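You operate a simulated robot arm through the tools that you are given. There is no shell and no other tool. Be economical: measure what you need, move in short steps, check, and stop when the job is done.

You run a simulated robot arm. Do the job below in one go: nothing can be reset, and whatever is moved stays where it is left.

JOB
Label the orange tray LOT 75, slide it under the board and drop the caps in.
Fine: the label goes on the tray's floor; the green shutter ends shut.

It is judged by the outcome, as a careful person would: the job done as asked, and still so three seconds after it is handed in. It fails if anything else is knocked over, pushed out of place, dropped, spilled or broken. Lids that push on must go on centred and level and be pressed home; caps that screw on are set level and turned clockwise until they are tight.

ROBOT AND FRAMES
A 7-joint arm with a two-finger parallel gripper on a trunk, on a base that drives. Base frame: it is fixed to the floor where the robot stands at the start and does not move with it; the origin is under the middle of the robot, x ahead of it, y to its left, z up. Lengths are in m, angles in rad, forces in N, time in s.
With the tool pointing down near the work surface it reaches from about 0.34 to 0.78 m from the robot's upright axis, wherever it stands. Its first joint turns from -2.897 to 2.897 rad. Places, roughly: orange tray [0.5, 0, 0.7]; shutter [0.6, 0, 0.8]; label [0.5, 1.75, 0.75]. Payload 3.91 kg.
Tool frame: the origin (TCP) lies between the finger pads and is the grasp point; the fingertips stand 0.03 m ahead of it; z points along the fingers, y is the line along which they close. The gripper opens to 0.11 m. The fingers are 0.02 m wide and 0.01 m thick; the gripper's body (0.048 by 0.112 m) begins 0.055 m behind the TCP.
Orientation is told as [roll, pitch, yaw] about the base's x, y, z axes, in that order, counted from this pose: with the fingers straight down and closing along the base's y, the tool's x points along the base's -x, its y along +y and its z along -z.

CONTROLS
- The arm moves only by the tool move_arm. Its argument "plan" is a list of rows, each a list of 3 entries, a list of its own where there are three numbers: the turn, a rotation vector about the tool's x, y, z in rad, then the shift along the tool's x, y, z in m, then the opening, from 0 (shut) to 1 (fully open). In form: [[[wx, wy, wz], [dx, dy, dz], gripper], ...]. A call has 1 to 20 rows; each row shifts and turns the commanded pose from where the row before left it, along the tool's axes as they then stand. Each row takes 0.2 s and may step no farther than 0.05 m and 0.15 rad from the row before; otherwise, or with a gripper value out of range, the whole call is refused. A pose out of reach is approached as far as the arm can. The call stops where the force on the tool passes 40 N (or 10 N more than at its start, if that is more) or the arm is blocked; 0.2 s more then pass. The fingers move at their own pace (about 0.153 m/s each) and stop on an object; they squeeze with about 44 N. The grip force told is the motor's: it shows also when the fingers shut on nothing. Time passes only in rows, and 0.2 s behind the last, so rows that do not move let the fingers close. It gives the time, the measured TCP pose, the force on the tool (base axes), the opening and the grip force at its end, in the units of the frame above (readings bear some noise).
- Cameras (640 x 400 px; columns grow to the right, rows downward): "scene" is now at [0.0113, 0.1208, 1.3992]; the picture's right is [-0.34, -0.94, 0.00], its down [-0.63, 0.23, -0.74] and it looks along [0.70, -0.25, -0.67] (base axes); focal length 296 px, centre (320, 200). "wrist" rides on the gripper at [0.077, 0.007, -0.115] in the tool frame; the picture's right is [-0.09, 1.00, 0.00], its down [-0.80, -0.07, -0.59] and it looks along [-0.59, -0.05, 0.80] (tool axes); focal length 270 px, centre (320, 200). There is no depth. A picture from a camera that has moved, and an enlarged one, comes with that camera's place and axes in the base frame and with its lens. The place of the scene camera against the robot may be out by one fixed shift of up to 0.012 m in any direction.
- grab_frame(camera): a new picture of that camera. It takes no simulated time.
- move_column(by): slides the trunk up (or, below 0, down) by that many m; the arm and the scene camera ride with it, the base frame stays. It gives what a move gives, with no picture.
- base_move(legs): drives the robot by 1 to 6 legs, each [ahead, turn to the left] in m and rad, along the robot's own axes; the way and the turn of a leg run together, so that a leg with both is an arc; at most 1.5 m and 3.142 rad a leg. The arm and the cameras ride along, it lands a little off, and it stops where it bumps. It gives what a move gives.
- aim_head(pan, tilt): turns the head with the scene camera to pan (to the left, within 2.705 rad either way) and tilt (down, from -0.506 to 1.204), counted from straight ahead of the robot. It gives what a move gives.
- enlarge(camera, box): a new picture of the part [left, top, right, bottom] of that camera's present view, enlarged. It takes no simulated time.
- job_done(): hands the job in; it is judged then, once.

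Work in short steps. Places have to be worked out from the pictures, the camera data and where the tool is seen: move nearer, look again, correct. Check each grasp and each placing, and mend what went wrong. You have 120 turns and 78 pictures in all, those below and enlarged ones among them. Open the gripper and draw the arm clear of the work before you hand the job in, unless the task says otherwise; then end with one line.

The tools are called after "Call:" by a JSON object that holds its "name" and its "arguments". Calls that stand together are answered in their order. move_arm: Moves the arm, as the interface text tells. Its arguments: {"type":"object","properties":{"plan":{"type":"array","items":{"type":"array"}}},"required":["plan"]} The other tools are called the same way: move_column (by) slides the trunk up or down; base_move (legs) drives the base; aim_head (pan, tilt) turns the head that bears the scene camera; grab_frame (camera) takes a picture; enlarge (camera, box) takes an enlarged picture of a part of a camera's view; job_done () hands the job in.

At the start:

```text
time: 0.0
ee_pos: [0.38, -0.138, 1.0333]
tool_rot: [-0.001, 0.0, 0.0]
wrist_force: [-0.4, -0.2, -0.4]
finger_gap: 0.1102
grasp_force: 0.0
trunk travel left (down, up): [-0.375, 0.235]
robot x, y, heading: [-0.0024, 0.0003, 0.001]
head pan, tilt: [-0.346, 0.735]
```

scene: 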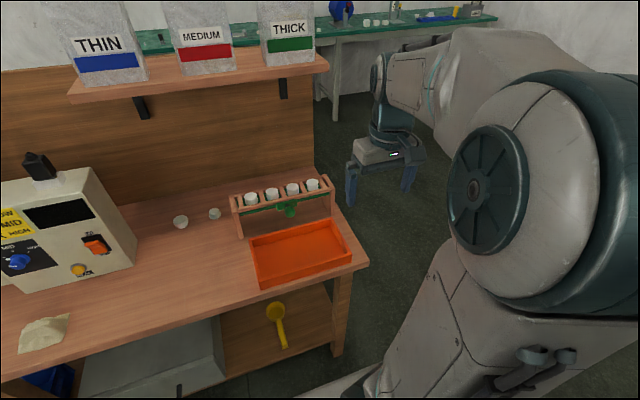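
wrist: 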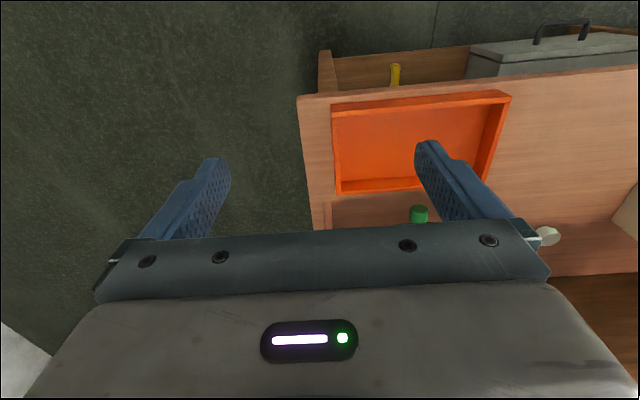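

The bench shows the orange tray, a rack of four caps with a green shutter in front. I'll enlarge the rack and look to the left for the labels.

Call:
{"name": "enlarge", "arguments": {"camera": "scene", "box": [200, 150, 380, 300]}}

Call:
{"name": "aim_head", "arguments": {"pan": 1.2, "tilt": 0.5}}

Call:
{"name": "grab_frame", "arguments": {"camera": "scene"}}

```text
2.67 times, centred on (290, 225) of scene
camera zoom: at [0.0113, 0.1208, 1.3992], right [-0.34, -0.94, 0.0], down [-0.63, 0.23, -0.74], along [0.7, -0.25, -0.67], focal length 790 px, centre (400, 133)
```

zoom: 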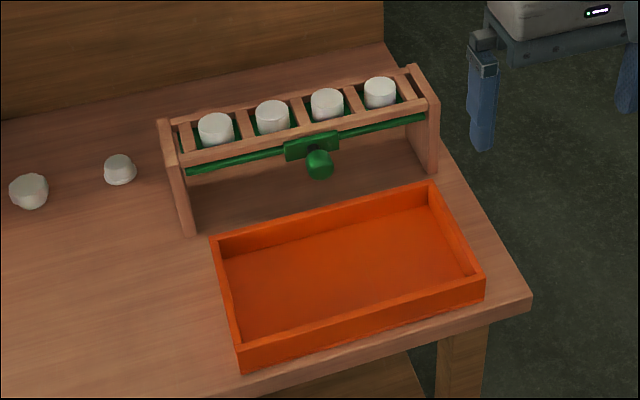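

```text
time: 1.6
ee_pos: [0.3798, -0.138, 1.0332]
tool_rot: [0.001, 0.0, 0.001]
wrist_force: [-0.4, 0.2, 0.5]
finger_gap: 0.1103
grasp_force: 0.0
trunk travel left (down, up): [-0.375, 0.235]
robot x, y, heading: [-0.0008, 0.0028, 0.004]
head pan, tilt: [1.201, 0.499]
```

```text
74 pictures are left
camera scene: at [-0.0343, 0.234, 1.4199], right [0.93, -0.36, 0.0], down [-0.17, -0.45, -0.88], along [0.32, 0.82, -0.48], focal length 296 px, centre (320, 200)
```

scene: 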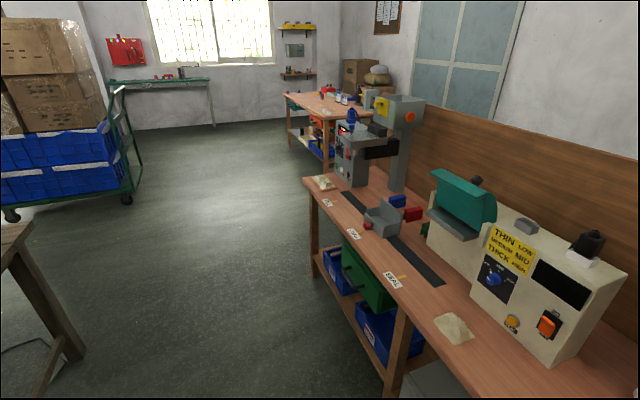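

Several small papers lie along the bench's edge; enlarging to read them.

Call:
{"name": "enlarge", "arguments": {"camera": "scene", "box": [300, 160, 460, 300]}}

Call:
{"name": "enlarge", "arguments": {"camera": "scene", "box": [420, 160, 640, 350]}}

```text
2.86 times, centred on (380, 230) of scene
camera zoom: at [-0.0343, 0.234, 1.4199], right [0.93, -0.36, 0.0], down [-0.17, -0.45, -0.88], along [0.32, 0.82, -0.48], focal length 846 px, centre (149, 114)
```

zoom: 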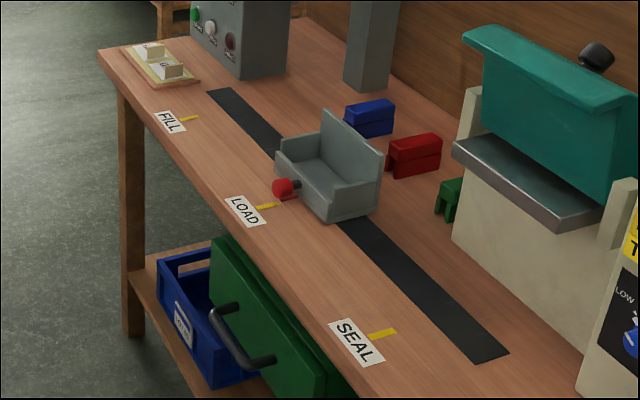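

```text
2.11 times, centred on (530, 255) of scene
camera zoom: at [-0.0343, 0.234, 1.4199], right [0.93, -0.36, 0.0], down [-0.17, -0.45, -0.88], along [0.32, 0.82, -0.48], focal length 623 px, centre (-122, 84)
```

zoom: 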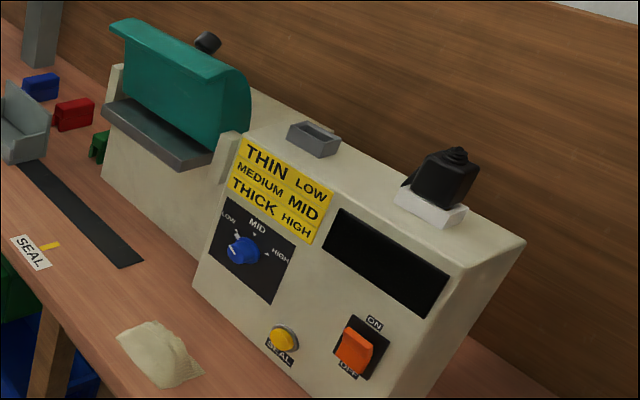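

The label tray is at the far-left end of the bench (about x 0.5, y 1.6–1.75). I'll drive along the bench, turning back to face it.

Call:
{"name": "base_move", "arguments": {"legs": [[0, 1.567], [1.5, 0], [0.12, 0]]}}

Call:
{"name": "aim_head", "arguments": {"pan": -1.2, "tilt": 0.7}}

Call:
{"name": "grab_frame", "arguments": {"camera": "scene"}}

```text
time: 13.8
ee_pos: [0.1779, 2.0134, 1.033]
tool_rot: [-0.001, -0.001, 1.543]
wrist_force: [-0.6, -0.2, 0.1]
finger_gap: 0.11
grasp_force: 0.0
trunk travel left (down, up): [-0.375, 0.235]
robot x, y, heading: [0.027, 1.6385, 1.546]
head pan, tilt: [1.201, 0.499]
```

```text
time: 16.0
ee_pos: [0.1779, 2.0124, 1.0328]
tool_rot: [-0.002, 0.0, 1.543]
wrist_force: [0.3, -0.4, -0.4]
finger_gap: 0.1101
grasp_force: 0.0
trunk travel left (down, up): [-0.375, 0.235]
robot x, y, heading: [0.0298, 1.6364, 1.544]
head pan, tilt: [-1.201, 0.7]
```

```text
71 pictures are left
camera scene: at [-0.0346, 1.5933, 1.4022], right [0.34, -0.94, 0.0], down [-0.61, -0.22, -0.77], along [0.72, 0.26, -0.64], focal length 296 px, centre (320, 200)
```

scene: 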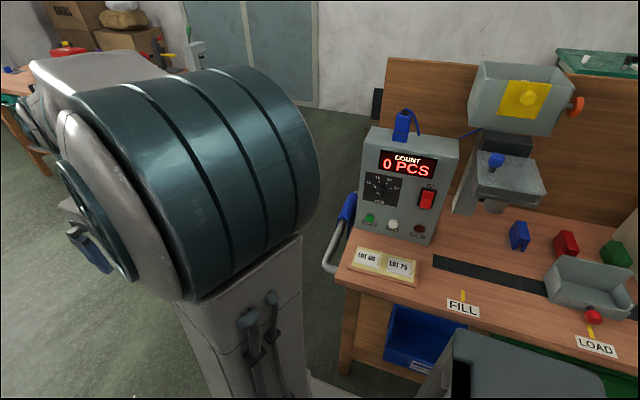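

LOT 60 and LOT 75 blocks sit on a wooden holder; LOT 75 is the right-hand one near (0.50, 1.56). Turn to face the bench.

Call:
{"name": "base_move", "arguments": {"legs": [[0, -1.544]]}}

Call:
{"name": "aim_head", "arguments": {"pan": 0.0, "tilt": 0.8}}

Call:
{"name": "grab_frame", "arguments": {"camera": "scene"}}

Call:
{"name": "grab_frame", "arguments": {"camera": "wrist"}}

```text
time: 20.1
ee_pos: [0.4112, 1.5101, 1.0329]
tool_rot: [0.001, -0.001, 0.023]
wrist_force: [-0.7, 0.5, 0.8]
finger_gap: 0.11
grasp_force: 0.1
trunk travel left (down, up): [-0.375, 0.235]
robot x, y, heading: [0.0261, 1.6385, 0.025]
head pan, tilt: [-1.201, 0.7]
```

```text
time: 21.5
ee_pos: [0.4111, 1.5101, 1.0329]
tool_rot: [-0.001, -0.001, 0.024]
wrist_force: [0.6, -0.1, -0.8]
finger_gap: 0.1101
grasp_force: 0.1
trunk travel left (down, up): [-0.375, 0.235]
robot x, y, heading: [0.0269, 1.6361, 0.021]
head pan, tilt: [0.0, 0.799]
```

```text
70 pictures are left
camera scene: at [0.0382, 1.7871, 1.3939], right [0.02, -1.0, 0.0], down [-0.72, -0.02, -0.7], along [0.7, 0.02, -0.72], focal length 296 px, centre (320, 200)
```

scene: 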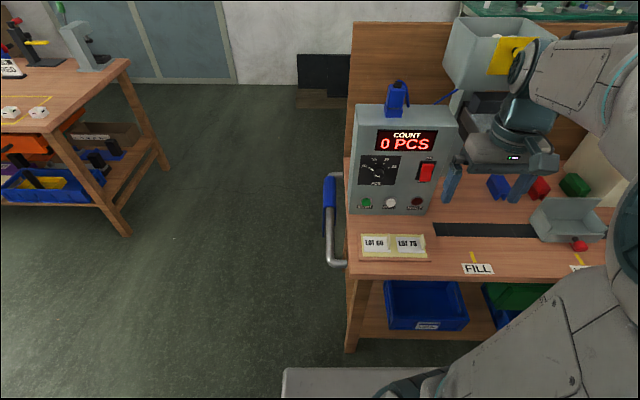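

```text
69 pictures are left
camera wrist: at [0.334, 1.5134, 1.1471], right [0.06, 1.0, 0.0], down [0.8, -0.05, 0.59], along [0.59, -0.04, -0.8], focal length 270 px, centre (320, 200)
```

wrist: 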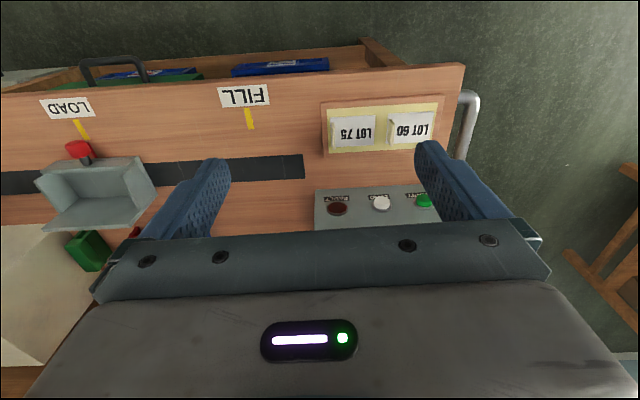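

Label LOT 75 at about (0.50, 1.553). Enlarge to judge its size and shape.

Call:
{"name": "enlarge", "arguments": {"camera": "wrist", "box": [310, 85, 460, 179]}}

Call:
{"name": "enlarge", "arguments": {"camera": "scene", "box": [345, 220, 441, 280]}}

```text
4.26 times, centred on (385, 132) of wrist
camera zoom: at [0.334, 1.5134, 1.1471], right [0.06, 1.0, 0.0], down [0.8, -0.05, 0.59], along [0.59, -0.04, -0.8], focal length 1150 px, centre (43, 489)
```

zoom: 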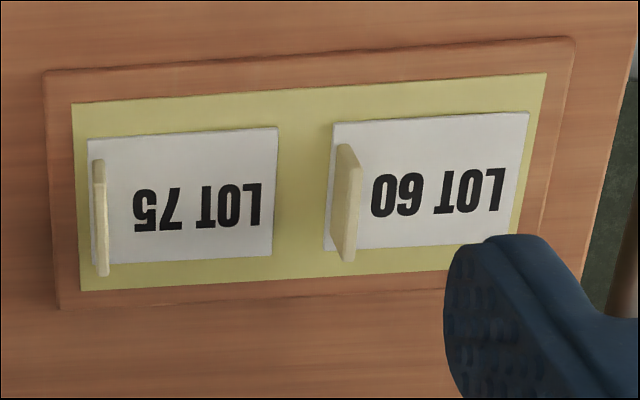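

```text
6.67 times, centred on (393, 250) of scene
camera zoom: at [0.0382, 1.7871, 1.3939], right [0.02, -1.0, 0.0], down [-0.72, -0.02, -0.7], along [0.7, 0.02, -0.72], focal length 1974 px, centre (-167, -133)
```

zoom: 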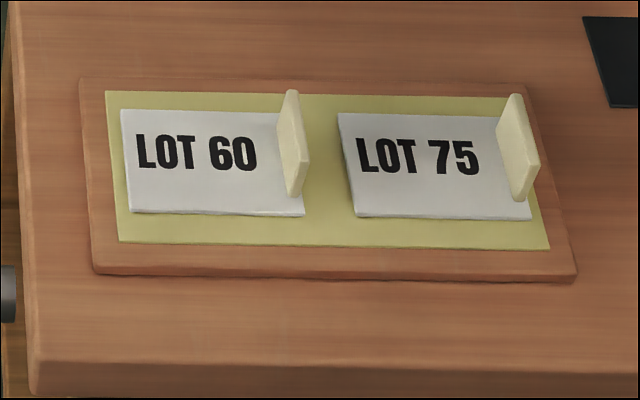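

The label is a thin plate with an upright tab on its right end, tab near (0.508, 1.524). Move above it with half-open fingers.

Call:
{"name": "move_arm", "arguments": {"plan": [[[0, 0, 0], [-0.0195, 0.0021, 0.036], 0.4], [[0, 0, 0], [-0.0195, 0.0021, 0.036], 0.4], [[0, 0, 0], [-0.0195, 0.0021, 0.036], 0.4], [[0, 0, 0], [-0.0195, 0.0021, 0.036], 0.4], [[0, 0, 0.024], [-0.0195, 0.0021, 0.036], 0.4], [[0, 0, 0], [0, 0, 0], 0.4]]}}

Call:
{"name": "grab_frame", "arguments": {"camera": "wrist"}}

Call:
{"name": "enlarge", "arguments": {"camera": "scene", "box": [345, 180, 473, 280]}}

```text
time: 22.9
ee_pos: [0.509, 1.5214, 0.8519]
tool_rot: [-0.001, 0.0, -0.002]
wrist_force: [0.0, 0.3, -0.1]
finger_gap: 0.044
grasp_force: 0.1
trunk travel left (down, up): [-0.375, 0.235]
robot x, y, heading: [0.0289, 1.6344, 0.023]
head pan, tilt: [0.0, 0.799]
```

```text
66 pictures are left
camera wrist: at [0.4319, 1.5272, 0.9663], right [0.09, 1.0, 0.0], down [0.8, -0.07, 0.59], along [0.59, -0.05, -0.8], focal length 270 px, centre (320, 200)
```

wrist: 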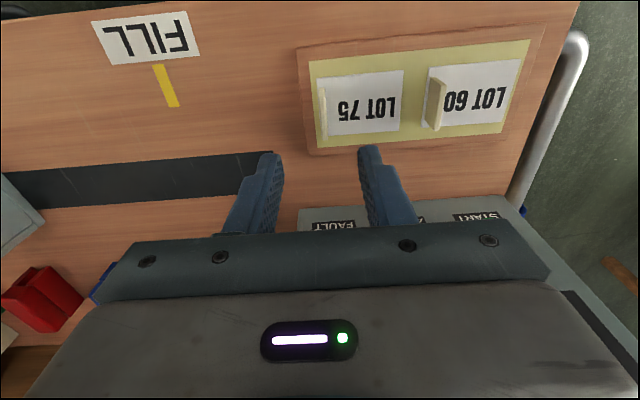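

```text
4.00 times, centred on (409, 230) of scene
camera zoom: at [0.0386, 1.7871, 1.3939], right [0.02, -1.0, 0.0], down [-0.72, -0.02, -0.7], along [0.7, 0.02, -0.72], focal length 1184 px, centre (-36, 80)
```

zoom: 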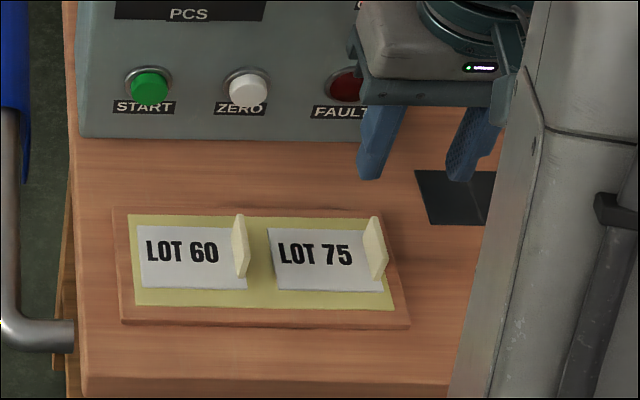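

Tab refined to (0.506, 1.524). Lower with fingers straddling the tab, then close.

Call:
{"name": "move_arm", "arguments": {"plan": [[[0, 0, 0], [0.0015, 0.0013, 0.028], 0.4], [[0, 0, 0], [0.0015, 0.0012, 0.028], 0.4], [[0, 0, 0], [0, 0, 0.025], 0.4], [[0, 0, 0], [0, 0, 0], 0.4]]}}

Call:
{"name": "grab_frame", "arguments": {"camera": "wrist"}}

Call:
{"name": "enlarge", "arguments": {"camera": "scene", "box": [345, 180, 473, 280]}}

```text
time: 23.9
ee_pos: [0.5061, 1.524, 0.7717]
tool_rot: [-0.002, 0.001, 0.0]
wrist_force: [-0.2, 0.3, 0.3]
finger_gap: 0.0439
grasp_force: 0.1
trunk travel left (down, up): [-0.375, 0.235]
robot x, y, heading: [0.0307, 1.6399, 0.024]
head pan, tilt: [0.0, 0.799]
```

```text
64 pictures are left
camera wrist: at [0.429, 1.5305, 0.8853], right [0.09, 1.0, 0.0], down [0.8, -0.07, 0.59], along [0.59, -0.05, -0.8], focal length 270 px, centre (320, 200)
```

wrist: 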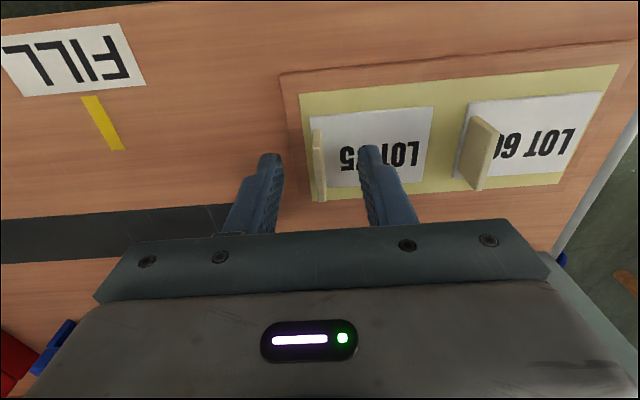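

```text
4.00 times, centred on (409, 230) of scene
camera zoom: at [0.0385, 1.7871, 1.3939], right [0.02, -1.0, 0.0], down [-0.72, -0.02, -0.7], along [0.7, 0.02, -0.72], focal length 1184 px, centre (-36, 80)
```

zoom: 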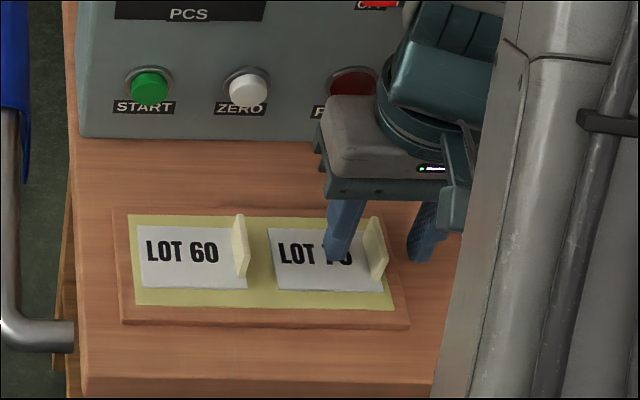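

Well aligned on the tab. Lower 5 mm more, close, and check.

Call:
{"name": "move_arm", "arguments": {"plan": [[[0, 0, 0], [0, 0, 0.005], 0.4], [[0, 0, 0], [0, 0, 0], 0.0], [[0, 0, 0], [0, 0, 0], 0.0], [[0, 0, 0], [0, 0, 0], 0.0]]}}

Call:
{"name": "grab_frame", "arguments": {"camera": "wrist"}}

```text
time: 24.9
ee_pos: [0.505, 1.5247, 0.7663]
tool_rot: [0.0, 0.0, 0.0]
wrist_force: [0.0, 0.6, -0.7]
finger_gap: 0.0009
grasp_force: 41.5
trunk travel left (down, up): [-0.375, 0.235]
robot x, y, heading: [0.0304, 1.6381, 0.028]
head pan, tilt: [0.0, 0.799]
```

```text
62 pictures are left
camera wrist: at [0.4287, 1.5302, 0.8806], right [0.09, 1.0, 0.0], down [0.8, -0.07, 0.59], along [0.59, -0.05, -0.8], focal length 270 px, centre (320, 200)
```

wrist: 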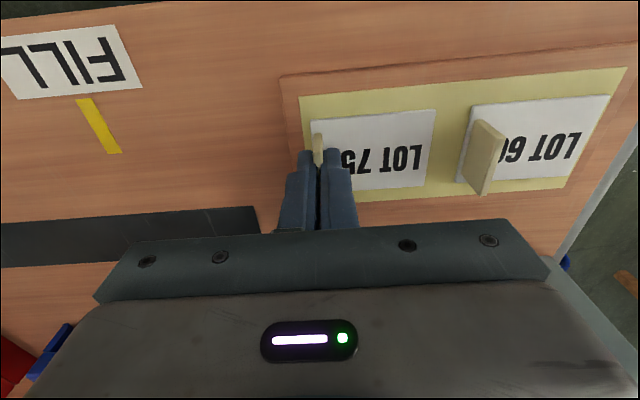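

Gap of 0.9 mm is suspiciously small; enlarging to see whether the tab is between the fingers.

Call:
{"name": "enlarge", "arguments": {"camera": "wrist", "box": [260, 90, 420, 240]}}

Call:
{"name": "enlarge", "arguments": {"camera": "scene", "box": [385, 210, 473, 270]}}

```text
2.67 times, centred on (340, 165) of wrist
camera zoom: at [0.4287, 1.5302, 0.8806], right [0.09, 1.0, 0.0], down [0.8, -0.07, 0.59], along [0.59, -0.05, -0.8], focal length 721 px, centre (267, 293)
```

zoom: 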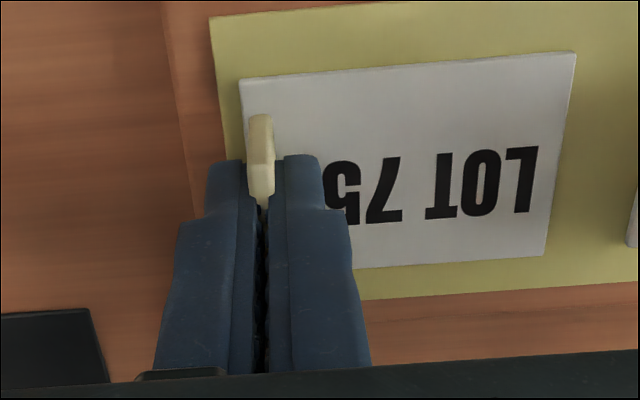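

```text
6.67 times, centred on (429, 240) of scene
camera zoom: at [0.0382, 1.7872, 1.3939], right [0.02, -1.0, 0.0], down [-0.72, -0.02, -0.7], along [0.7, 0.02, -0.72], focal length 1974 px, centre (-407, -67)
```

zoom: 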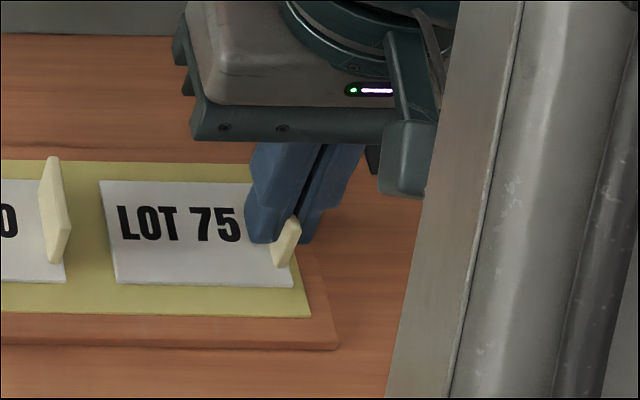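

The tab is visibly between the fingers. Lift and verify.

Call:
{"name": "move_arm", "arguments": {"plan": [[[0, 0, 0], [0, 0, -0.015], 0.0], [[0, 0, 0], [0, 0, -0.03], 0.0], [[0, 0, 0], [0, 0, -0.04], 0.0], [[0, 0, 0], [0, 0, -0.04], 0.0]]}}

Call:
{"name": "grab_frame", "arguments": {"camera": "wrist"}}

Call:
{"name": "enlarge", "arguments": {"camera": "scene", "box": [345, 160, 473, 280]}}

```text
time: 25.9
ee_pos: [0.5049, 1.5247, 0.8917]
tool_rot: [0.0, -0.001, 0.002]
wrist_force: [0.4, 0.4, 0.1]
finger_gap: 0.0009
grasp_force: 40.6
trunk travel left (down, up): [-0.375, 0.235]
robot x, y, heading: [0.024, 1.639, 0.025]
head pan, tilt: [0.0, 0.799]
```

```text
59 pictures are left
camera wrist: at [0.428, 1.5305, 1.0058], right [0.09, 1.0, 0.0], down [0.8, -0.07, 0.59], along [0.59, -0.05, -0.8], focal length 270 px, centre (320, 200)
```

wrist: 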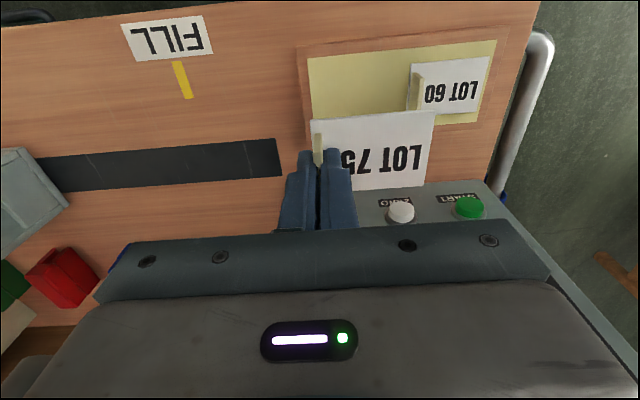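

```text
3.33 times, centred on (409, 220) of scene
camera zoom: at [0.0382, 1.7871, 1.3939], right [0.02, -1.0, 0.0], down [-0.72, -0.02, -0.7], along [0.7, 0.02, -0.72], focal length 987 px, centre (23, 133)
```

zoom: 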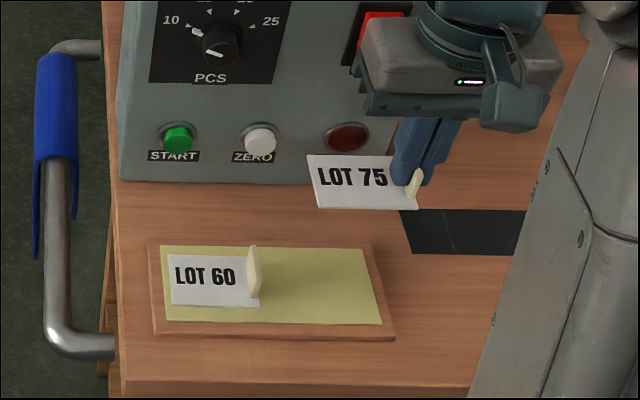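

The label is held level. Retract to the travel pose, then drive back along the bench.

Call:
{"name": "move_arm", "arguments": {"plan": [[[0, 0, 0], [0, 0, -0.045], 0.0], [[0, 0, 0], [0, 0, -0.045], 0.0], [[0, 0, 0], [0, 0, -0.045], 0.0], [[0, 0, 0], [0.04, 0, 0], 0.0], [[0, 0, 0], [0.04, 0, 0], 0.0], [[0, 0, 0], [0.03, 0, 0], 0.0]]}}

Call:
{"name": "base_move", "arguments": {"legs": [[0, -1.595], [1.5, 0], [0.12, 0], [0, 1.57]]}}

Call:
{"name": "aim_head", "arguments": {"pan": -0.2, "tilt": 0.8}}

Call:
{"name": "grab_frame", "arguments": {"camera": "scene"}}

Call:
{"name": "grab_frame", "arguments": {"camera": "wrist"}}

```text
time: 27.3
ee_pos: [0.3934, 1.5261, 1.0276]
tool_rot: [-0.002, 0.0, -0.001]
wrist_force: [-0.2, 0.6, 0.4]
finger_gap: 0.0008
grasp_force: 40.7
trunk travel left (down, up): [-0.375, 0.235]
robot x, y, heading: [0.027, 1.6382, 0.027]
head pan, tilt: [0.0, 0.799]
```

```text
time: 43.1
ee_pos: [0.4088, -0.0864, 1.0277]
tool_rot: [-0.001, -0.001, -0.044]
wrist_force: [0.3, -0.7, -0.2]
finger_gap: 0.001
grasp_force: 41.2
trunk travel left (down, up): [-0.375, 0.235]
robot x, y, heading: [0.0442, 0.041, -0.016]
head pan, tilt: [0.0, 0.799]
```

```text
time: 43.8
ee_pos: [0.4076, -0.0871, 1.0271]
tool_rot: [0.0, 0.0, -0.042]
wrist_force: [-0.5, -0.3, 0.1]
finger_gap: 0.001
grasp_force: 41.0
trunk travel left (down, up): [-0.375, 0.235]
robot x, y, heading: [0.0499, 0.0376, -0.02]
head pan, tilt: [-0.201, 0.799]
```

```text
57 pictures are left
camera scene: at [0.0602, 0.1741, 1.3939], right [-0.22, -0.98, 0.0], down [-0.7, 0.15, -0.7], along [0.68, -0.15, -0.72], focal length 296 px, centre (320, 200)
```

scene: 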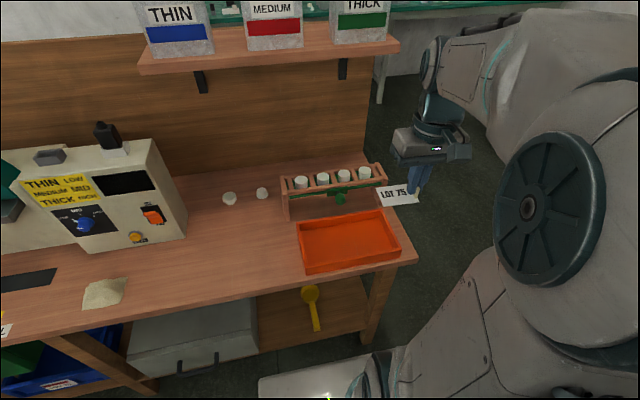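

```text
56 pictures are left
camera wrist: at [0.3315, -0.0772, 1.1418], right [0.13, 0.99, 0.0], down [0.8, -0.1, 0.59], along [0.59, -0.08, -0.8], focal length 270 px, centre (320, 200)
```

wrist: 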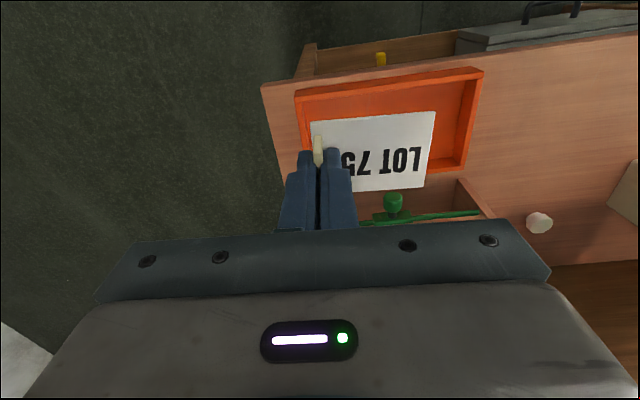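

Back at the bench; wrist view puts the tray at x 0.429–0.587, y −0.125–0.127, square to the base. I'll bring the label over the front half of the tray.

Call:
{"name": "move_arm", "arguments": {"plan": [[[0, 0, -0.042], [0, 0, 0], 0.0], [[0, 0, 0], [-0.0132, 0.0144, 0.0354], 0.0], [[0, 0, 0], [-0.0132, 0.0144, 0.0354], 0.0], [[0, 0, 0], [-0.0132, 0.0144, 0.0354], 0.0], [[0, 0, 0], [-0.0132, 0.0144, 0.0354], 0.0], [[0, 0, 0], [-0.0132, 0.0144, 0.0354], 0.0], [[0, 0, 0], [0, 0, 0], 0.0]]}}

Call:
{"name": "grab_frame", "arguments": {"camera": "wrist"}}

Call:
{"name": "grab_frame", "arguments": {"camera": "scene"}}

```text
time: 45.4
ee_pos: [0.4754, -0.0133, 0.8486]
tool_rot: [0.0, -0.002, 0.001]
wrist_force: [0.3, 1.2, 0.1]
finger_gap: 0.0011
grasp_force: 40.8
trunk travel left (down, up): [-0.375, 0.235]
robot x, y, heading: [0.0456, 0.0418, -0.017]
head pan, tilt: [-0.201, 0.799]
```

```text
55 pictures are left
camera wrist: at [0.399, -0.008, 0.9634], right [0.09, 1.0, 0.0], down [0.8, -0.07, 0.59], along [0.59, -0.05, -0.8], focal length 270 px, centre (320, 200)
```

wrist: 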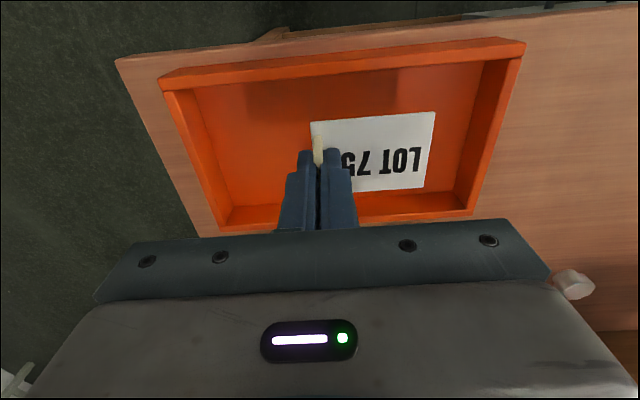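

```text
54 pictures are left
camera scene: at [0.0605, 0.1741, 1.3939], right [-0.22, -0.98, 0.0], down [-0.7, 0.16, -0.7], along [0.68, -0.15, -0.72], focal length 296 px, centre (320, 200)
```

scene: 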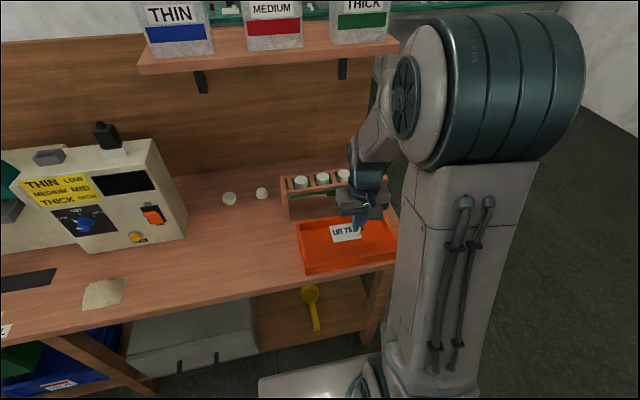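

The label is over the floor with ~12 mm margin to the front wall. Lower it close to the floor.

Call:
{"name": "move_arm", "arguments": {"plan": [[[0, 0, 0], [0.003, 0, 0.035], 0.0], [[0, 0, 0], [0, 0, 0.03], 0.0], [[0, 0, 0], [0, 0, 0.01], 0.0], [[0, 0, 0], [0, 0, 0.004], 0.0], [[0, 0, 0], [0, 0, 0.0], 0.0]]}}

Call:
{"name": "enlarge", "arguments": {"camera": "scene", "box": [290, 170, 410, 280]}}

```text
time: 46.6
ee_pos: [0.4712, -0.0134, 0.771]
tool_rot: [0.001, 0.0, -0.001]
wrist_force: [-0.1, -1.5, -0.2]
finger_gap: 0.0008
grasp_force: 40.8
trunk travel left (down, up): [-0.375, 0.235]
robot x, y, heading: [0.0479, 0.0405, -0.018]
head pan, tilt: [-0.201, 0.799]
```

```text
3.64 times, centred on (350, 225) of scene
camera zoom: at [0.0602, 0.174, 1.3939], right [-0.22, -0.98, 0.0], down [-0.7, 0.16, -0.7], along [0.68, -0.15, -0.72], focal length 1077 px, centre (211, 109)
```

zoom: 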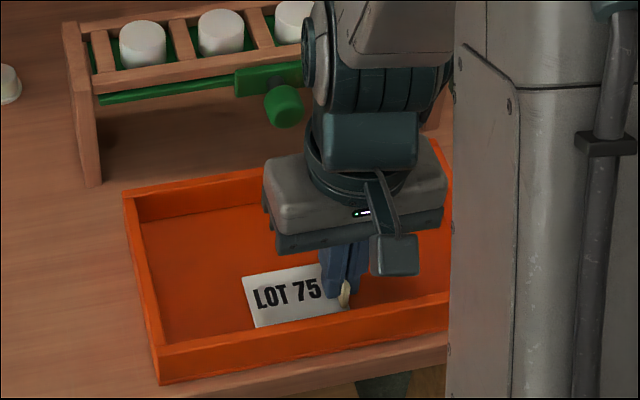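

No contact yet; lower in 2 mm steps.

Call:
{"name": "move_arm", "arguments": {"plan": [[[0, 0, 0], [0, 0, 0.002], 0.0], [[0, 0, 0], [0, 0, 0.002], 0.0], [[0, 0, 0], [0, 0, 0.0], 0.0]]}}

Call:
{"name": "move_arm", "arguments": {"plan": [[[0, 0, 0], [0, 0, 0.002], 0.0], [[0, 0, 0], [0, 0, 0.0], 0.0]]}}

Call:
{"name": "move_arm", "arguments": {"plan": [[[0, 0, 0], [0, 0, 0.002], 0.0], [[0, 0, 0], [0, 0, 0.0], 0.0]]}}

```text
time: 47.4
ee_pos: [0.471, -0.014, 0.7676]
tool_rot: [-0.002, 0.0, 0.0]
wrist_force: [-0.4, 0.1, -0.1]
finger_gap: 0.0008
grasp_force: 40.9
trunk travel left (down, up): [-0.375, 0.235]
robot x, y, heading: [0.046, 0.0402, -0.014]
head pan, tilt: [-0.201, 0.799]
```

```text
time: 48.0
ee_pos: [0.4705, -0.0132, 0.7655]
tool_rot: [-0.001, 0.0, 0.0]
wrist_force: [0.1, 0.2, -0.3]
finger_gap: 0.0008
grasp_force: 40.5
trunk travel left (down, up): [-0.375, 0.235]
robot x, y, heading: [0.0462, 0.045, -0.02]
head pan, tilt: [-0.201, 0.799]
```

```text
time: 48.6
ee_pos: [0.4708, -0.0139, 0.7636]
tool_rot: [0.0, 0.0, 0.001]
wrist_force: [0.6, -0.2, -0.1]
finger_gap: 0.0008
grasp_force: 40.8
trunk travel left (down, up): [-0.375, 0.235]
robot x, y, heading: [0.0479, 0.0426, -0.016]
head pan, tilt: [-0.201, 0.799]
```

Still free; continue down.

Call:
{"name": "move_arm", "arguments": {"plan": [[[0, 0, 0], [0, 0, 0.002], 0.0], [[0, 0, 0], [0, 0, 0.0], 0.0]]}}

Call:
{"name": "move_arm", "arguments": {"plan": [[[0, 0, 0], [0, 0, 0.002], 0.0], [[0, 0, 0], [0, 0, 0.0], 0.0]]}}

Call:
{"name": "move_arm", "arguments": {"plan": [[[0, 0, 0], [0, 0, 0.002], 0.0], [[0, 0, 0], [0, 0, 0.0], 0.0]]}}

```text
time: 49.2
ee_pos: [0.4715, -0.0139, 0.7613]
tool_rot: [0.002, -0.001, -0.001]
wrist_force: [-0.2, -0.8, 1.0]
finger_gap: 0.0009
grasp_force: 41.0
trunk travel left (down, up): [-0.375, 0.235]
robot x, y, heading: [0.0461, 0.0415, -0.018]
head pan, tilt: [-0.201, 0.799]
```

```text
time: 49.8
ee_pos: [0.4717, -0.0156, 0.7613]
tool_rot: [-0.001, -0.006, -0.001]
wrist_force: [0.8, 0.0, 20.0]
finger_gap: 0.001
grasp_force: 41.0
trunk travel left (down, up): [-0.375, 0.235]
robot x, y, heading: [0.0433, 0.0394, -0.012]
head pan, tilt: [-0.201, 0.799]
```

```text
time: 50.4
ee_pos: [0.4712, -0.015, 0.7599]
tool_rot: [-0.001, -0.002, -0.001]
wrist_force: [3.1, 0.1, 33.0]
finger_gap: 0.0011
grasp_force: 41.3
trunk travel left (down, up): [-0.375, 0.235]
robot x, y, heading: [0.0433, 0.042, -0.021]
head pan, tilt: [-0.201, 0.799]
```

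Label pressed on the floor (33 N). Release and lift off.

Call:
{"name": "move_arm", "arguments": {"plan": [[[0, 0, 0], [0, 0, -0.003], 0.0], [[0, 0, 0], [0, 0, 0], 0.35], [[0, 0, 0], [0, 0, 0], 0.35], [[0, 0, 0], [0, 0, -0.02], 0.35], [[0, 0, 0], [0, 0, -0.04], 0.35], [[0, 0, 0], [0, 0, -0.045], 0.35], [[0, 0, 0], [0, 0, -0.045], 0.35], [[0, 0, 0], [0.03, 0, -0.03], 0.0], [[0, 0, 0], [0.04, 0, 0], 0.0], [[0, 0, 0], [0.04, 0, 0], 0.0]]}}

Call:
{"name": "grab_frame", "arguments": {"camera": "wrist"}}

Call:
{"name": "enlarge", "arguments": {"camera": "scene", "box": [260, 140, 420, 280]}}

```text
time: 52.6
ee_pos: [0.3631, -0.0153, 0.9401]
tool_rot: [-0.001, 0.0, 0.001]
wrist_force: [0.3, 0.1, 0.1]
finger_gap: 0.0
grasp_force: 37.5
trunk travel left (down, up): [-0.375, 0.235]
robot x, y, heading: [0.0455, 0.0433, -0.022]
head pan, tilt: [-0.201, 0.799]
```

```text
52 pictures are left
camera wrist: at [0.2851, -0.008, 1.0538], right [0.09, 1.0, 0.0], down [0.8, -0.07, 0.59], along [0.59, -0.05, -0.8], focal length 270 px, centre (320, 200)
```

wrist: 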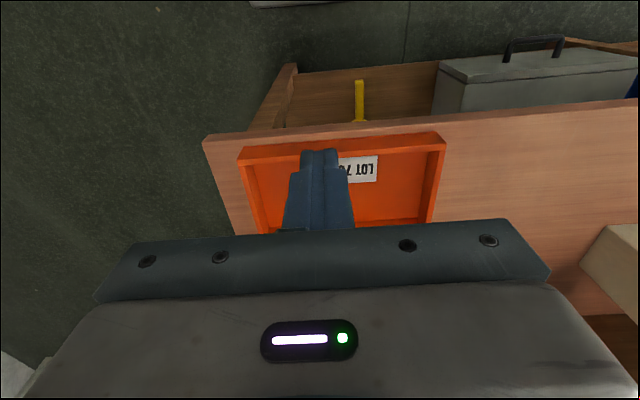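

```text
2.86 times, centred on (340, 210) of scene
camera zoom: at [0.0601, 0.1741, 1.3939], right [-0.22, -0.98, 0.0], down [-0.7, 0.16, -0.7], along [0.68, -0.15, -0.72], focal length 846 px, centre (263, 171)
```

zoom: 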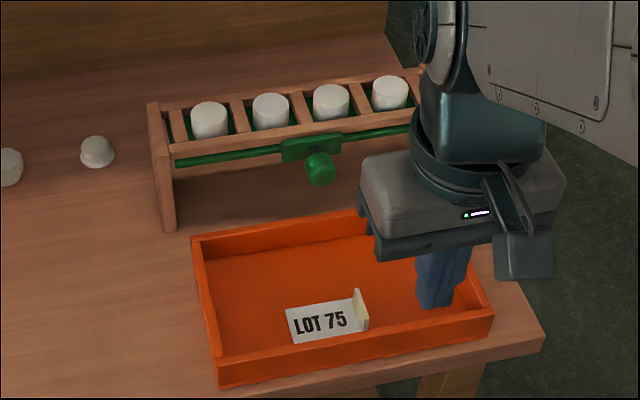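

Label sits flat on the tray floor. Now study the shutter: enlarge the rack.

Call:
{"name": "enlarge", "arguments": {"camera": "scene", "box": [275, 155, 385, 225]}}

```text
5.71 times, centred on (330, 190) of scene
camera zoom: at [0.0601, 0.1741, 1.3939], right [-0.22, -0.98, 0.0], down [-0.7, 0.16, -0.7], along [0.68, -0.15, -0.72], focal length 1692 px, centre (263, 257)
```

zoom: 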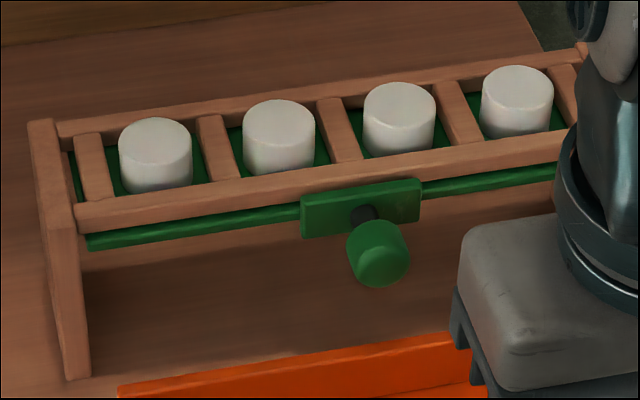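

The shutter is a slide with a front plate and knob facing me, near (0.588, 0, 0.82), so it pulls out toward −x. I need the leg positions precisely before sliding the tray; move the wrist camera above.

Call:
{"name": "move_arm", "arguments": {"plan": [[[0, 0, 0], [-0.03, 0.003, -0.03], 1.0], [[0, 0, 0], [-0.035, 0.004, -0.03], 1.0], [[0, 0, 0], [-0.035, 0.004, -0.03], 1.0], [[0, 0, 0], [-0.035, 0.004, -0.01], 1.0], [[0, 0, 0], [0, 0, 0], 1.0]]}}

Call:
{"name": "grab_frame", "arguments": {"camera": "wrist"}}

```text
time: 53.8
ee_pos: [0.4973, 0.0011, 1.039]
tool_rot: [0.001, -0.002, 0.002]
wrist_force: [0.2, 0.6, -0.1]
finger_gap: 0.1101
grasp_force: 0.0
trunk travel left (down, up): [-0.375, 0.235]
robot x, y, heading: [0.0512, 0.0417, -0.021]
head pan, tilt: [-0.201, 0.799]
```

```text
49 pictures are left
camera wrist: at [0.4204, 0.0069, 1.1531], right [0.09, 1.0, 0.0], down [0.8, -0.07, 0.59], along [0.59, -0.05, -0.8], focal length 270 px, centre (320, 200)
```

wrist: 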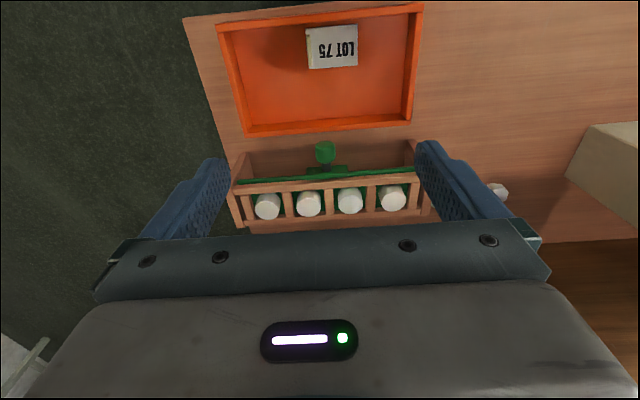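

Nice view. Enlarge for measuring.

Call:
{"name": "enlarge", "arguments": {"camera": "wrist", "box": [210, 100, 450, 250]}}

```text
2.67 times, centred on (330, 175) of wrist
camera zoom: at [0.4204, 0.0069, 1.1531], right [0.09, 1.0, 0.0], down [0.8, -0.07, 0.59], along [0.59, -0.05, -0.8], focal length 721 px, centre (293, 267)
```

zoom: 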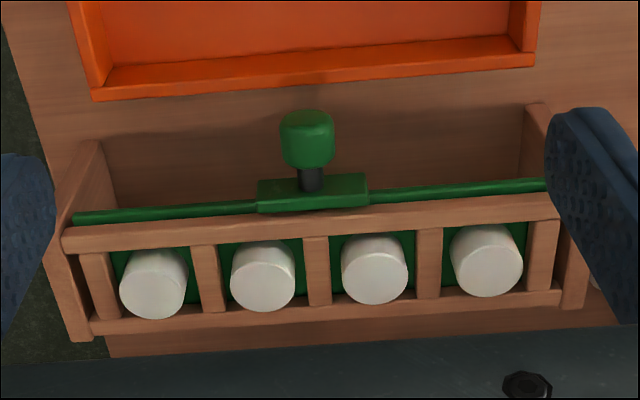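

Legs' inner gap y −0.139…0.141, tray y −0.125…0.13: it fits. Caps line up at x ≈ 0.665. I'll go down in front of the tray with fingers wide open as a two-point pusher.

Call:
{"name": "move_arm", "arguments": {"plan": [[[0, 0, 0], [0.031, 0, 0.02], 1.0], [[0, 0, 0], [0.031, 0.001, 0.02], 1.0], [[0, 0, 0], [0.03, 0.001, 0.02], 1.0], [[0, 0, 0], [0, 0, 0.045], 1.0], [[0, 0, 0], [0, 0, 0.045], 1.0], [[0, 0, 0], [0, 0, 0.045], 1.0], [[0, 0, 0], [0, 0, 0.045], 1.0], [[0, 0, 0], [0, 0, 0.036], 1.0], [[0, 0, 0], [0, 0, 0], 1.0]]}}

Call:
{"name": "grab_frame", "arguments": {"camera": "wrist"}}

Call:
{"name": "enlarge", "arguments": {"camera": "scene", "box": [260, 150, 420, 290]}}

```text
time: 55.8
ee_pos: [0.4031, 0.0025, 0.762]
tool_rot: [-0.001, -0.002, 0.001]
wrist_force: [0.1, -0.7, -0.1]
finger_gap: 0.1101
grasp_force: 0.0
trunk travel left (down, up): [-0.375, 0.235]
robot x, y, heading: [0.0484, 0.0447, -0.018]
head pan, tilt: [-0.201, 0.799]
```

```text
47 pictures are left
camera wrist: at [0.3264, 0.0082, 0.8761], right [0.09, 1.0, 0.0], down [0.8, -0.07, 0.59], along [0.59, -0.05, -0.8], focal length 270 px, centre (320, 200)
```

wrist: 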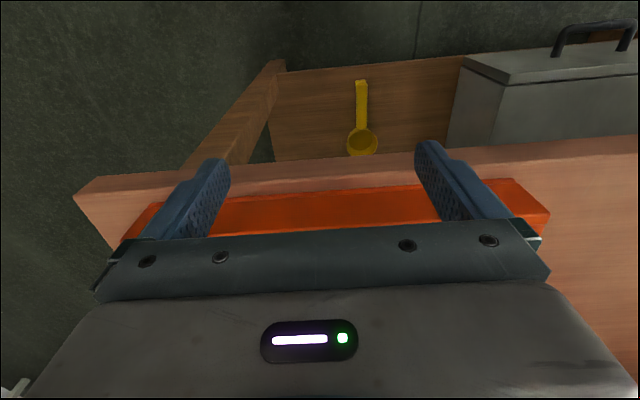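

```text
2.86 times, centred on (340, 220) of scene
camera zoom: at [0.0605, 0.174, 1.3939], right [-0.22, -0.98, 0.0], down [-0.7, 0.16, -0.7], along [0.68, -0.15, -0.72], focal length 846 px, centre (263, 143)
```

zoom: 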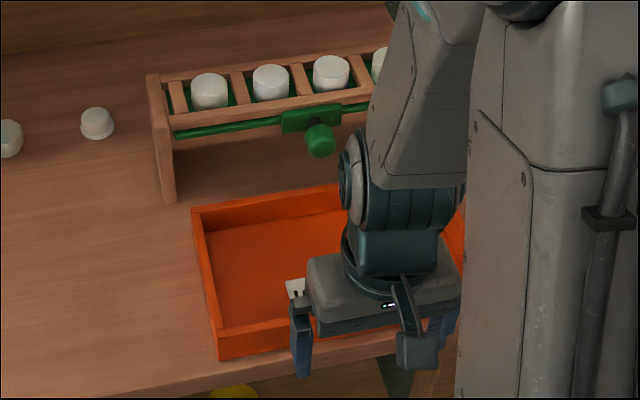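

Positioned ahead of the tray front wall. Push forward about 0.1 m slowly.

Call:
{"name": "move_arm", "arguments": {"plan": [[[0, 0, 0], [-0.014, 0, 0], 1.0], [[0, 0, 0], [-0.012, 0, 0], 1.0], [[0, 0, 0], [-0.012, 0, 0], 1.0], [[0, 0, 0], [-0.013, 0, 0], 1.0], [[0, 0, 0], [-0.013, 0, 0], 1.0], [[0, 0, 0], [-0.013, 0, 0], 1.0], [[0, 0, 0], [-0.013, 0, 0], 1.0], [[0, 0, 0], [-0.01, 0, 0], 1.0]]}}

Call:
{"name": "grab_frame", "arguments": {"camera": "scene"}}

```text
time: 57.6
ee_pos: [0.5044, 0.0033, 0.7652]
tool_rot: [0.0, 0.0, 0.001]
wrist_force: [0.2, -1.2, -0.9]
finger_gap: 0.1103
grasp_force: 0.0
trunk travel left (down, up): [-0.375, 0.235]
robot x, y, heading: [0.0479, 0.0417, -0.015]
head pan, tilt: [-0.201, 0.799]
```

```text
45 pictures are left
camera scene: at [0.0602, 0.174, 1.3939], right [-0.22, -0.98, 0.0], down [-0.7, 0.16, -0.7], along [0.68, -0.15, -0.72], focal length 296 px, centre (320, 200)
```

scene: 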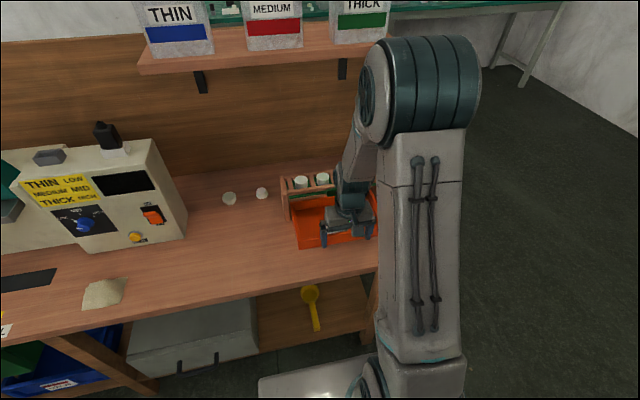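

Call:
{"name": "enlarge", "arguments": {"camera": "scene", "box": [270, 150, 400, 260]}}

Call:
{"name": "enlarge", "arguments": {"camera": "wrist", "box": [80, 60, 600, 260]}}

```text
3.64 times, centred on (335, 205) of scene
camera zoom: at [0.0602, 0.174, 1.3939], right [-0.22, -0.98, 0.0], down [-0.7, 0.16, -0.7], along [0.68, -0.15, -0.72], focal length 1077 px, centre (266, 182)
```

zoom: 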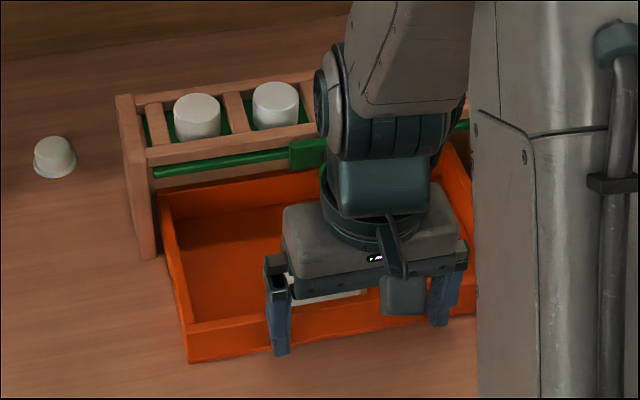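

```text
1.23 times, centred on (340, 160) of wrist
camera zoom: at [0.4275, 0.0088, 0.8786], right [0.09, 1.0, 0.0], down [0.8, -0.07, 0.59], along [0.59, -0.05, -0.8], focal length 333 px, centre (295, 249)
```

zoom: 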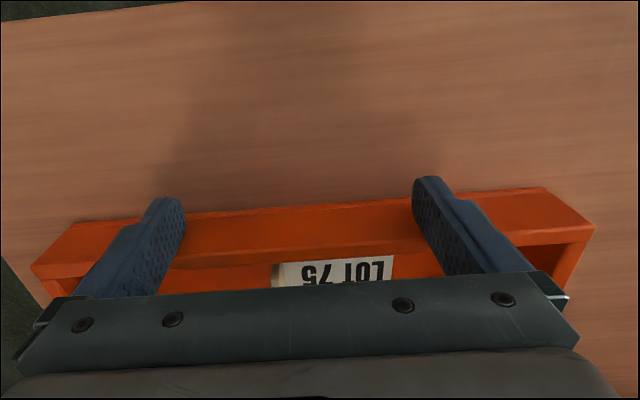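

Tray is entering squarely between the legs. Push a bit further, then back off and tilt the tool forward so the hand stays clear of the knob for the last part.

Call:
{"name": "move_arm", "arguments": {"plan": [[[0, 0, 0], [-0.012, 0, 0], 1.0], [[0, 0, 0], [-0.012, 0, 0], 1.0], [[0, 0, 0], [0.025, 0, 0], 1.0], [[0, 0, 0], [0.025, 0, 0], 1.0], [[0, -0.125, 0], [0, 0, 0], 1.0], [[0, -0.125, 0], [0, 0, 0], 1.0], [[0, -0.125, 0], [0, 0, 0], 1.0], [[0, -0.125, 0], [0, 0, 0], 1.0], [[0, 0, 0], [0, 0, 0], 1.0]]}}

Call:
{"name": "enlarge", "arguments": {"camera": "scene", "box": [270, 150, 400, 260]}}

Call:
{"name": "grab_frame", "arguments": {"camera": "wrist"}}

```text
time: 59.6
ee_pos: [0.4826, 0.0004, 0.7659]
tool_rot: [0.0, -0.499, 0.0]
wrist_force: [0.9, 0.2, -0.5]
finger_gap: 0.1102
grasp_force: 0.1
out of reach, approached as far as the arm can: row 8
trunk travel left (down, up): [-0.375, 0.235]
robot x, y, heading: [0.044, 0.0395, -0.021]
head pan, tilt: [-0.201, 0.799]
```

```text
3.64 times, centred on (335, 205) of scene
camera zoom: at [0.0603, 0.1739, 1.394], right [-0.22, -0.98, 0.0], down [-0.7, 0.16, -0.7], along [0.68, -0.15, -0.72], focal length 1077 px, centre (266, 182)
```

zoom: 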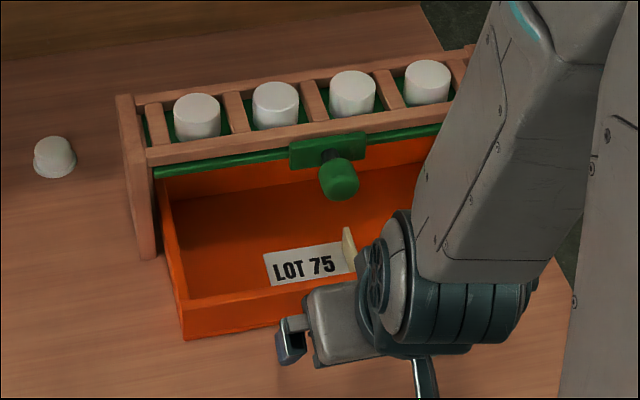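

```text
41 pictures are left
camera wrist: at [0.3615, 0.0071, 0.8286], right [0.08, 1.0, 0.04], down [0.42, -0.07, 0.9], along [0.9, -0.05, -0.42], focal length 270 px, centre (320, 200)
```

wrist: 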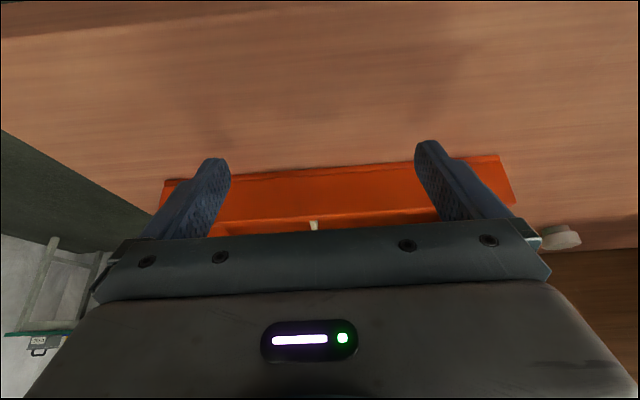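

Clear view: tray well inside. Lower slightly and push the remaining distance tilted.

Call:
{"name": "move_arm", "arguments": {"plan": [[[0, 0, 0], [0.0043, 0.003, 0.0079], 1.0], [[0, 0, 0], [-0.0094, 0, 0.0051], 1.0], [[0, 0, 0], [-0.0094, 0, 0.0051], 1.0], [[0, 0, 0], [-0.0094, 0, 0.0051], 1.0], [[0, 0, 0], [-0.0094, 0, 0.0051], 1.0], [[0, 0, 0], [-0.0094, 0, 0.0051], 1.0], [[0, 0, 0], [-0.0094, 0, 0.0051], 1.0], [[0, 0, 0], [0, 0, 0], 1.0]]}}

Call:
{"name": "enlarge", "arguments": {"camera": "scene", "box": [270, 150, 400, 260]}}

```text
time: 61.4
ee_pos: [0.5485, 0.0043, 0.757]
tool_rot: [0.0, -0.501, 0.001]
wrist_force: [0.1, -1.0, 0.3]
finger_gap: 0.1097
grasp_force: 0.0
trunk travel left (down, up): [-0.375, 0.235]
robot x, y, heading: [0.0435, 0.0403, -0.014]
head pan, tilt: [-0.201, 0.799]
```

```text
3.64 times, centred on (335, 205) of scene
camera zoom: at [0.0602, 0.174, 1.3939], right [-0.22, -0.98, 0.0], down [-0.7, 0.16, -0.7], along [0.68, -0.15, -0.72], focal length 1077 px, centre (266, 182)
```

zoom: 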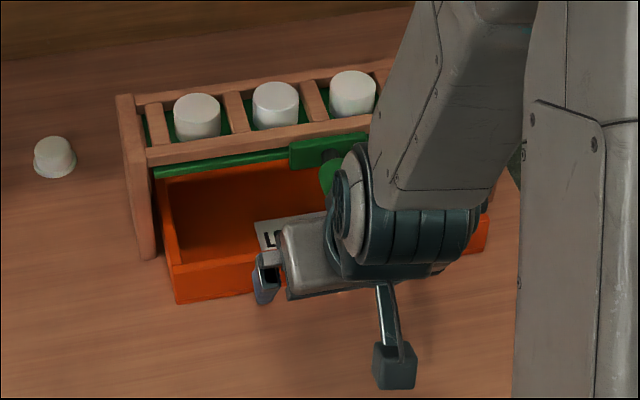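

Tray front now at about x 0.571. Back off, rise and return upright to inspect.

Call:
{"name": "move_arm", "arguments": {"plan": [[[0, 0, 0], [0.0263, 0, -0.0144], 1.0], [[0, 0, 0], [0.0263, 0, -0.0144], 1.0], [[0, 0, 0], [0.0263, 0, -0.0144], 1.0], [[0, 0.125, 0], [0, 0, -0.03], 1.0], [[0, 0.125, 0], [0, 0, -0.03], 1.0], [[0, 0.125, 0], [0, 0, -0.03], 1.0], [[0, 0.125, 0], [0, 0, -0.03], 1.0], [[0, 0, 0], [0, 0, -0.045], 1.0], [[0, 0, 0], [-0.03, 0, -0.035], 1.0], [[0, 0, 0], [-0.04, 0, -0.02], 1.0], [[0, 0, 0], [0, 0, 0], 1.0]]}}

Call:
{"name": "grab_frame", "arguments": {"camera": "wrist"}}

Call:
{"name": "enlarge", "arguments": {"camera": "scene", "box": [270, 150, 400, 260]}}

```text
time: 63.8
ee_pos: [0.5172, 0.0023, 0.9697]
tool_rot: [0.001, 0.002, 0.0]
wrist_force: [0.4, -0.2, 0.3]
finger_gap: 0.1102
grasp_force: 0.0
out of reach, approached as far as the arm can: row 3
trunk travel left (down, up): [-0.375, 0.235]
robot x, y, heading: [0.0441, 0.0398, -0.018]
head pan, tilt: [-0.201, 0.799]
```

```text
39 pictures are left
camera wrist: at [0.4409, 0.0084, 1.0834], right [0.09, 1.0, 0.0], down [0.8, -0.07, 0.59], along [0.59, -0.05, -0.8], focal length 270 px, centre (320, 200)
```

wrist: 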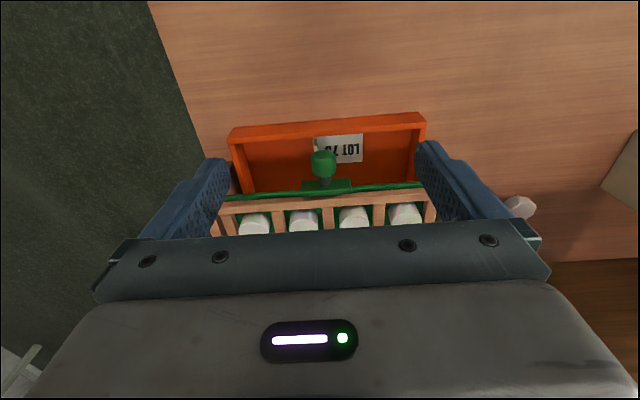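

```text
3.64 times, centred on (335, 205) of scene
camera zoom: at [0.0605, 0.174, 1.3939], right [-0.22, -0.98, 0.0], down [-0.7, 0.16, -0.7], along [0.68, -0.15, -0.72], focal length 1077 px, centre (266, 182)
```

zoom: 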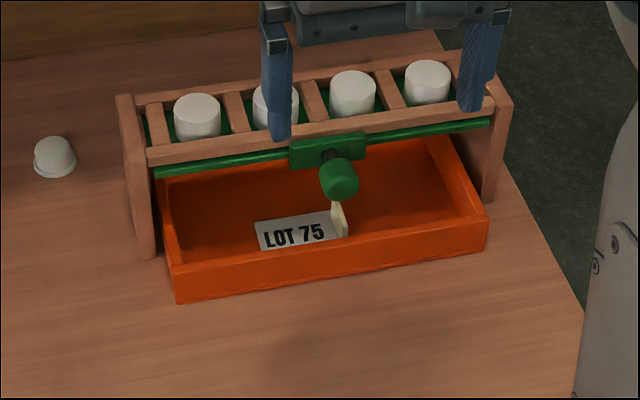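

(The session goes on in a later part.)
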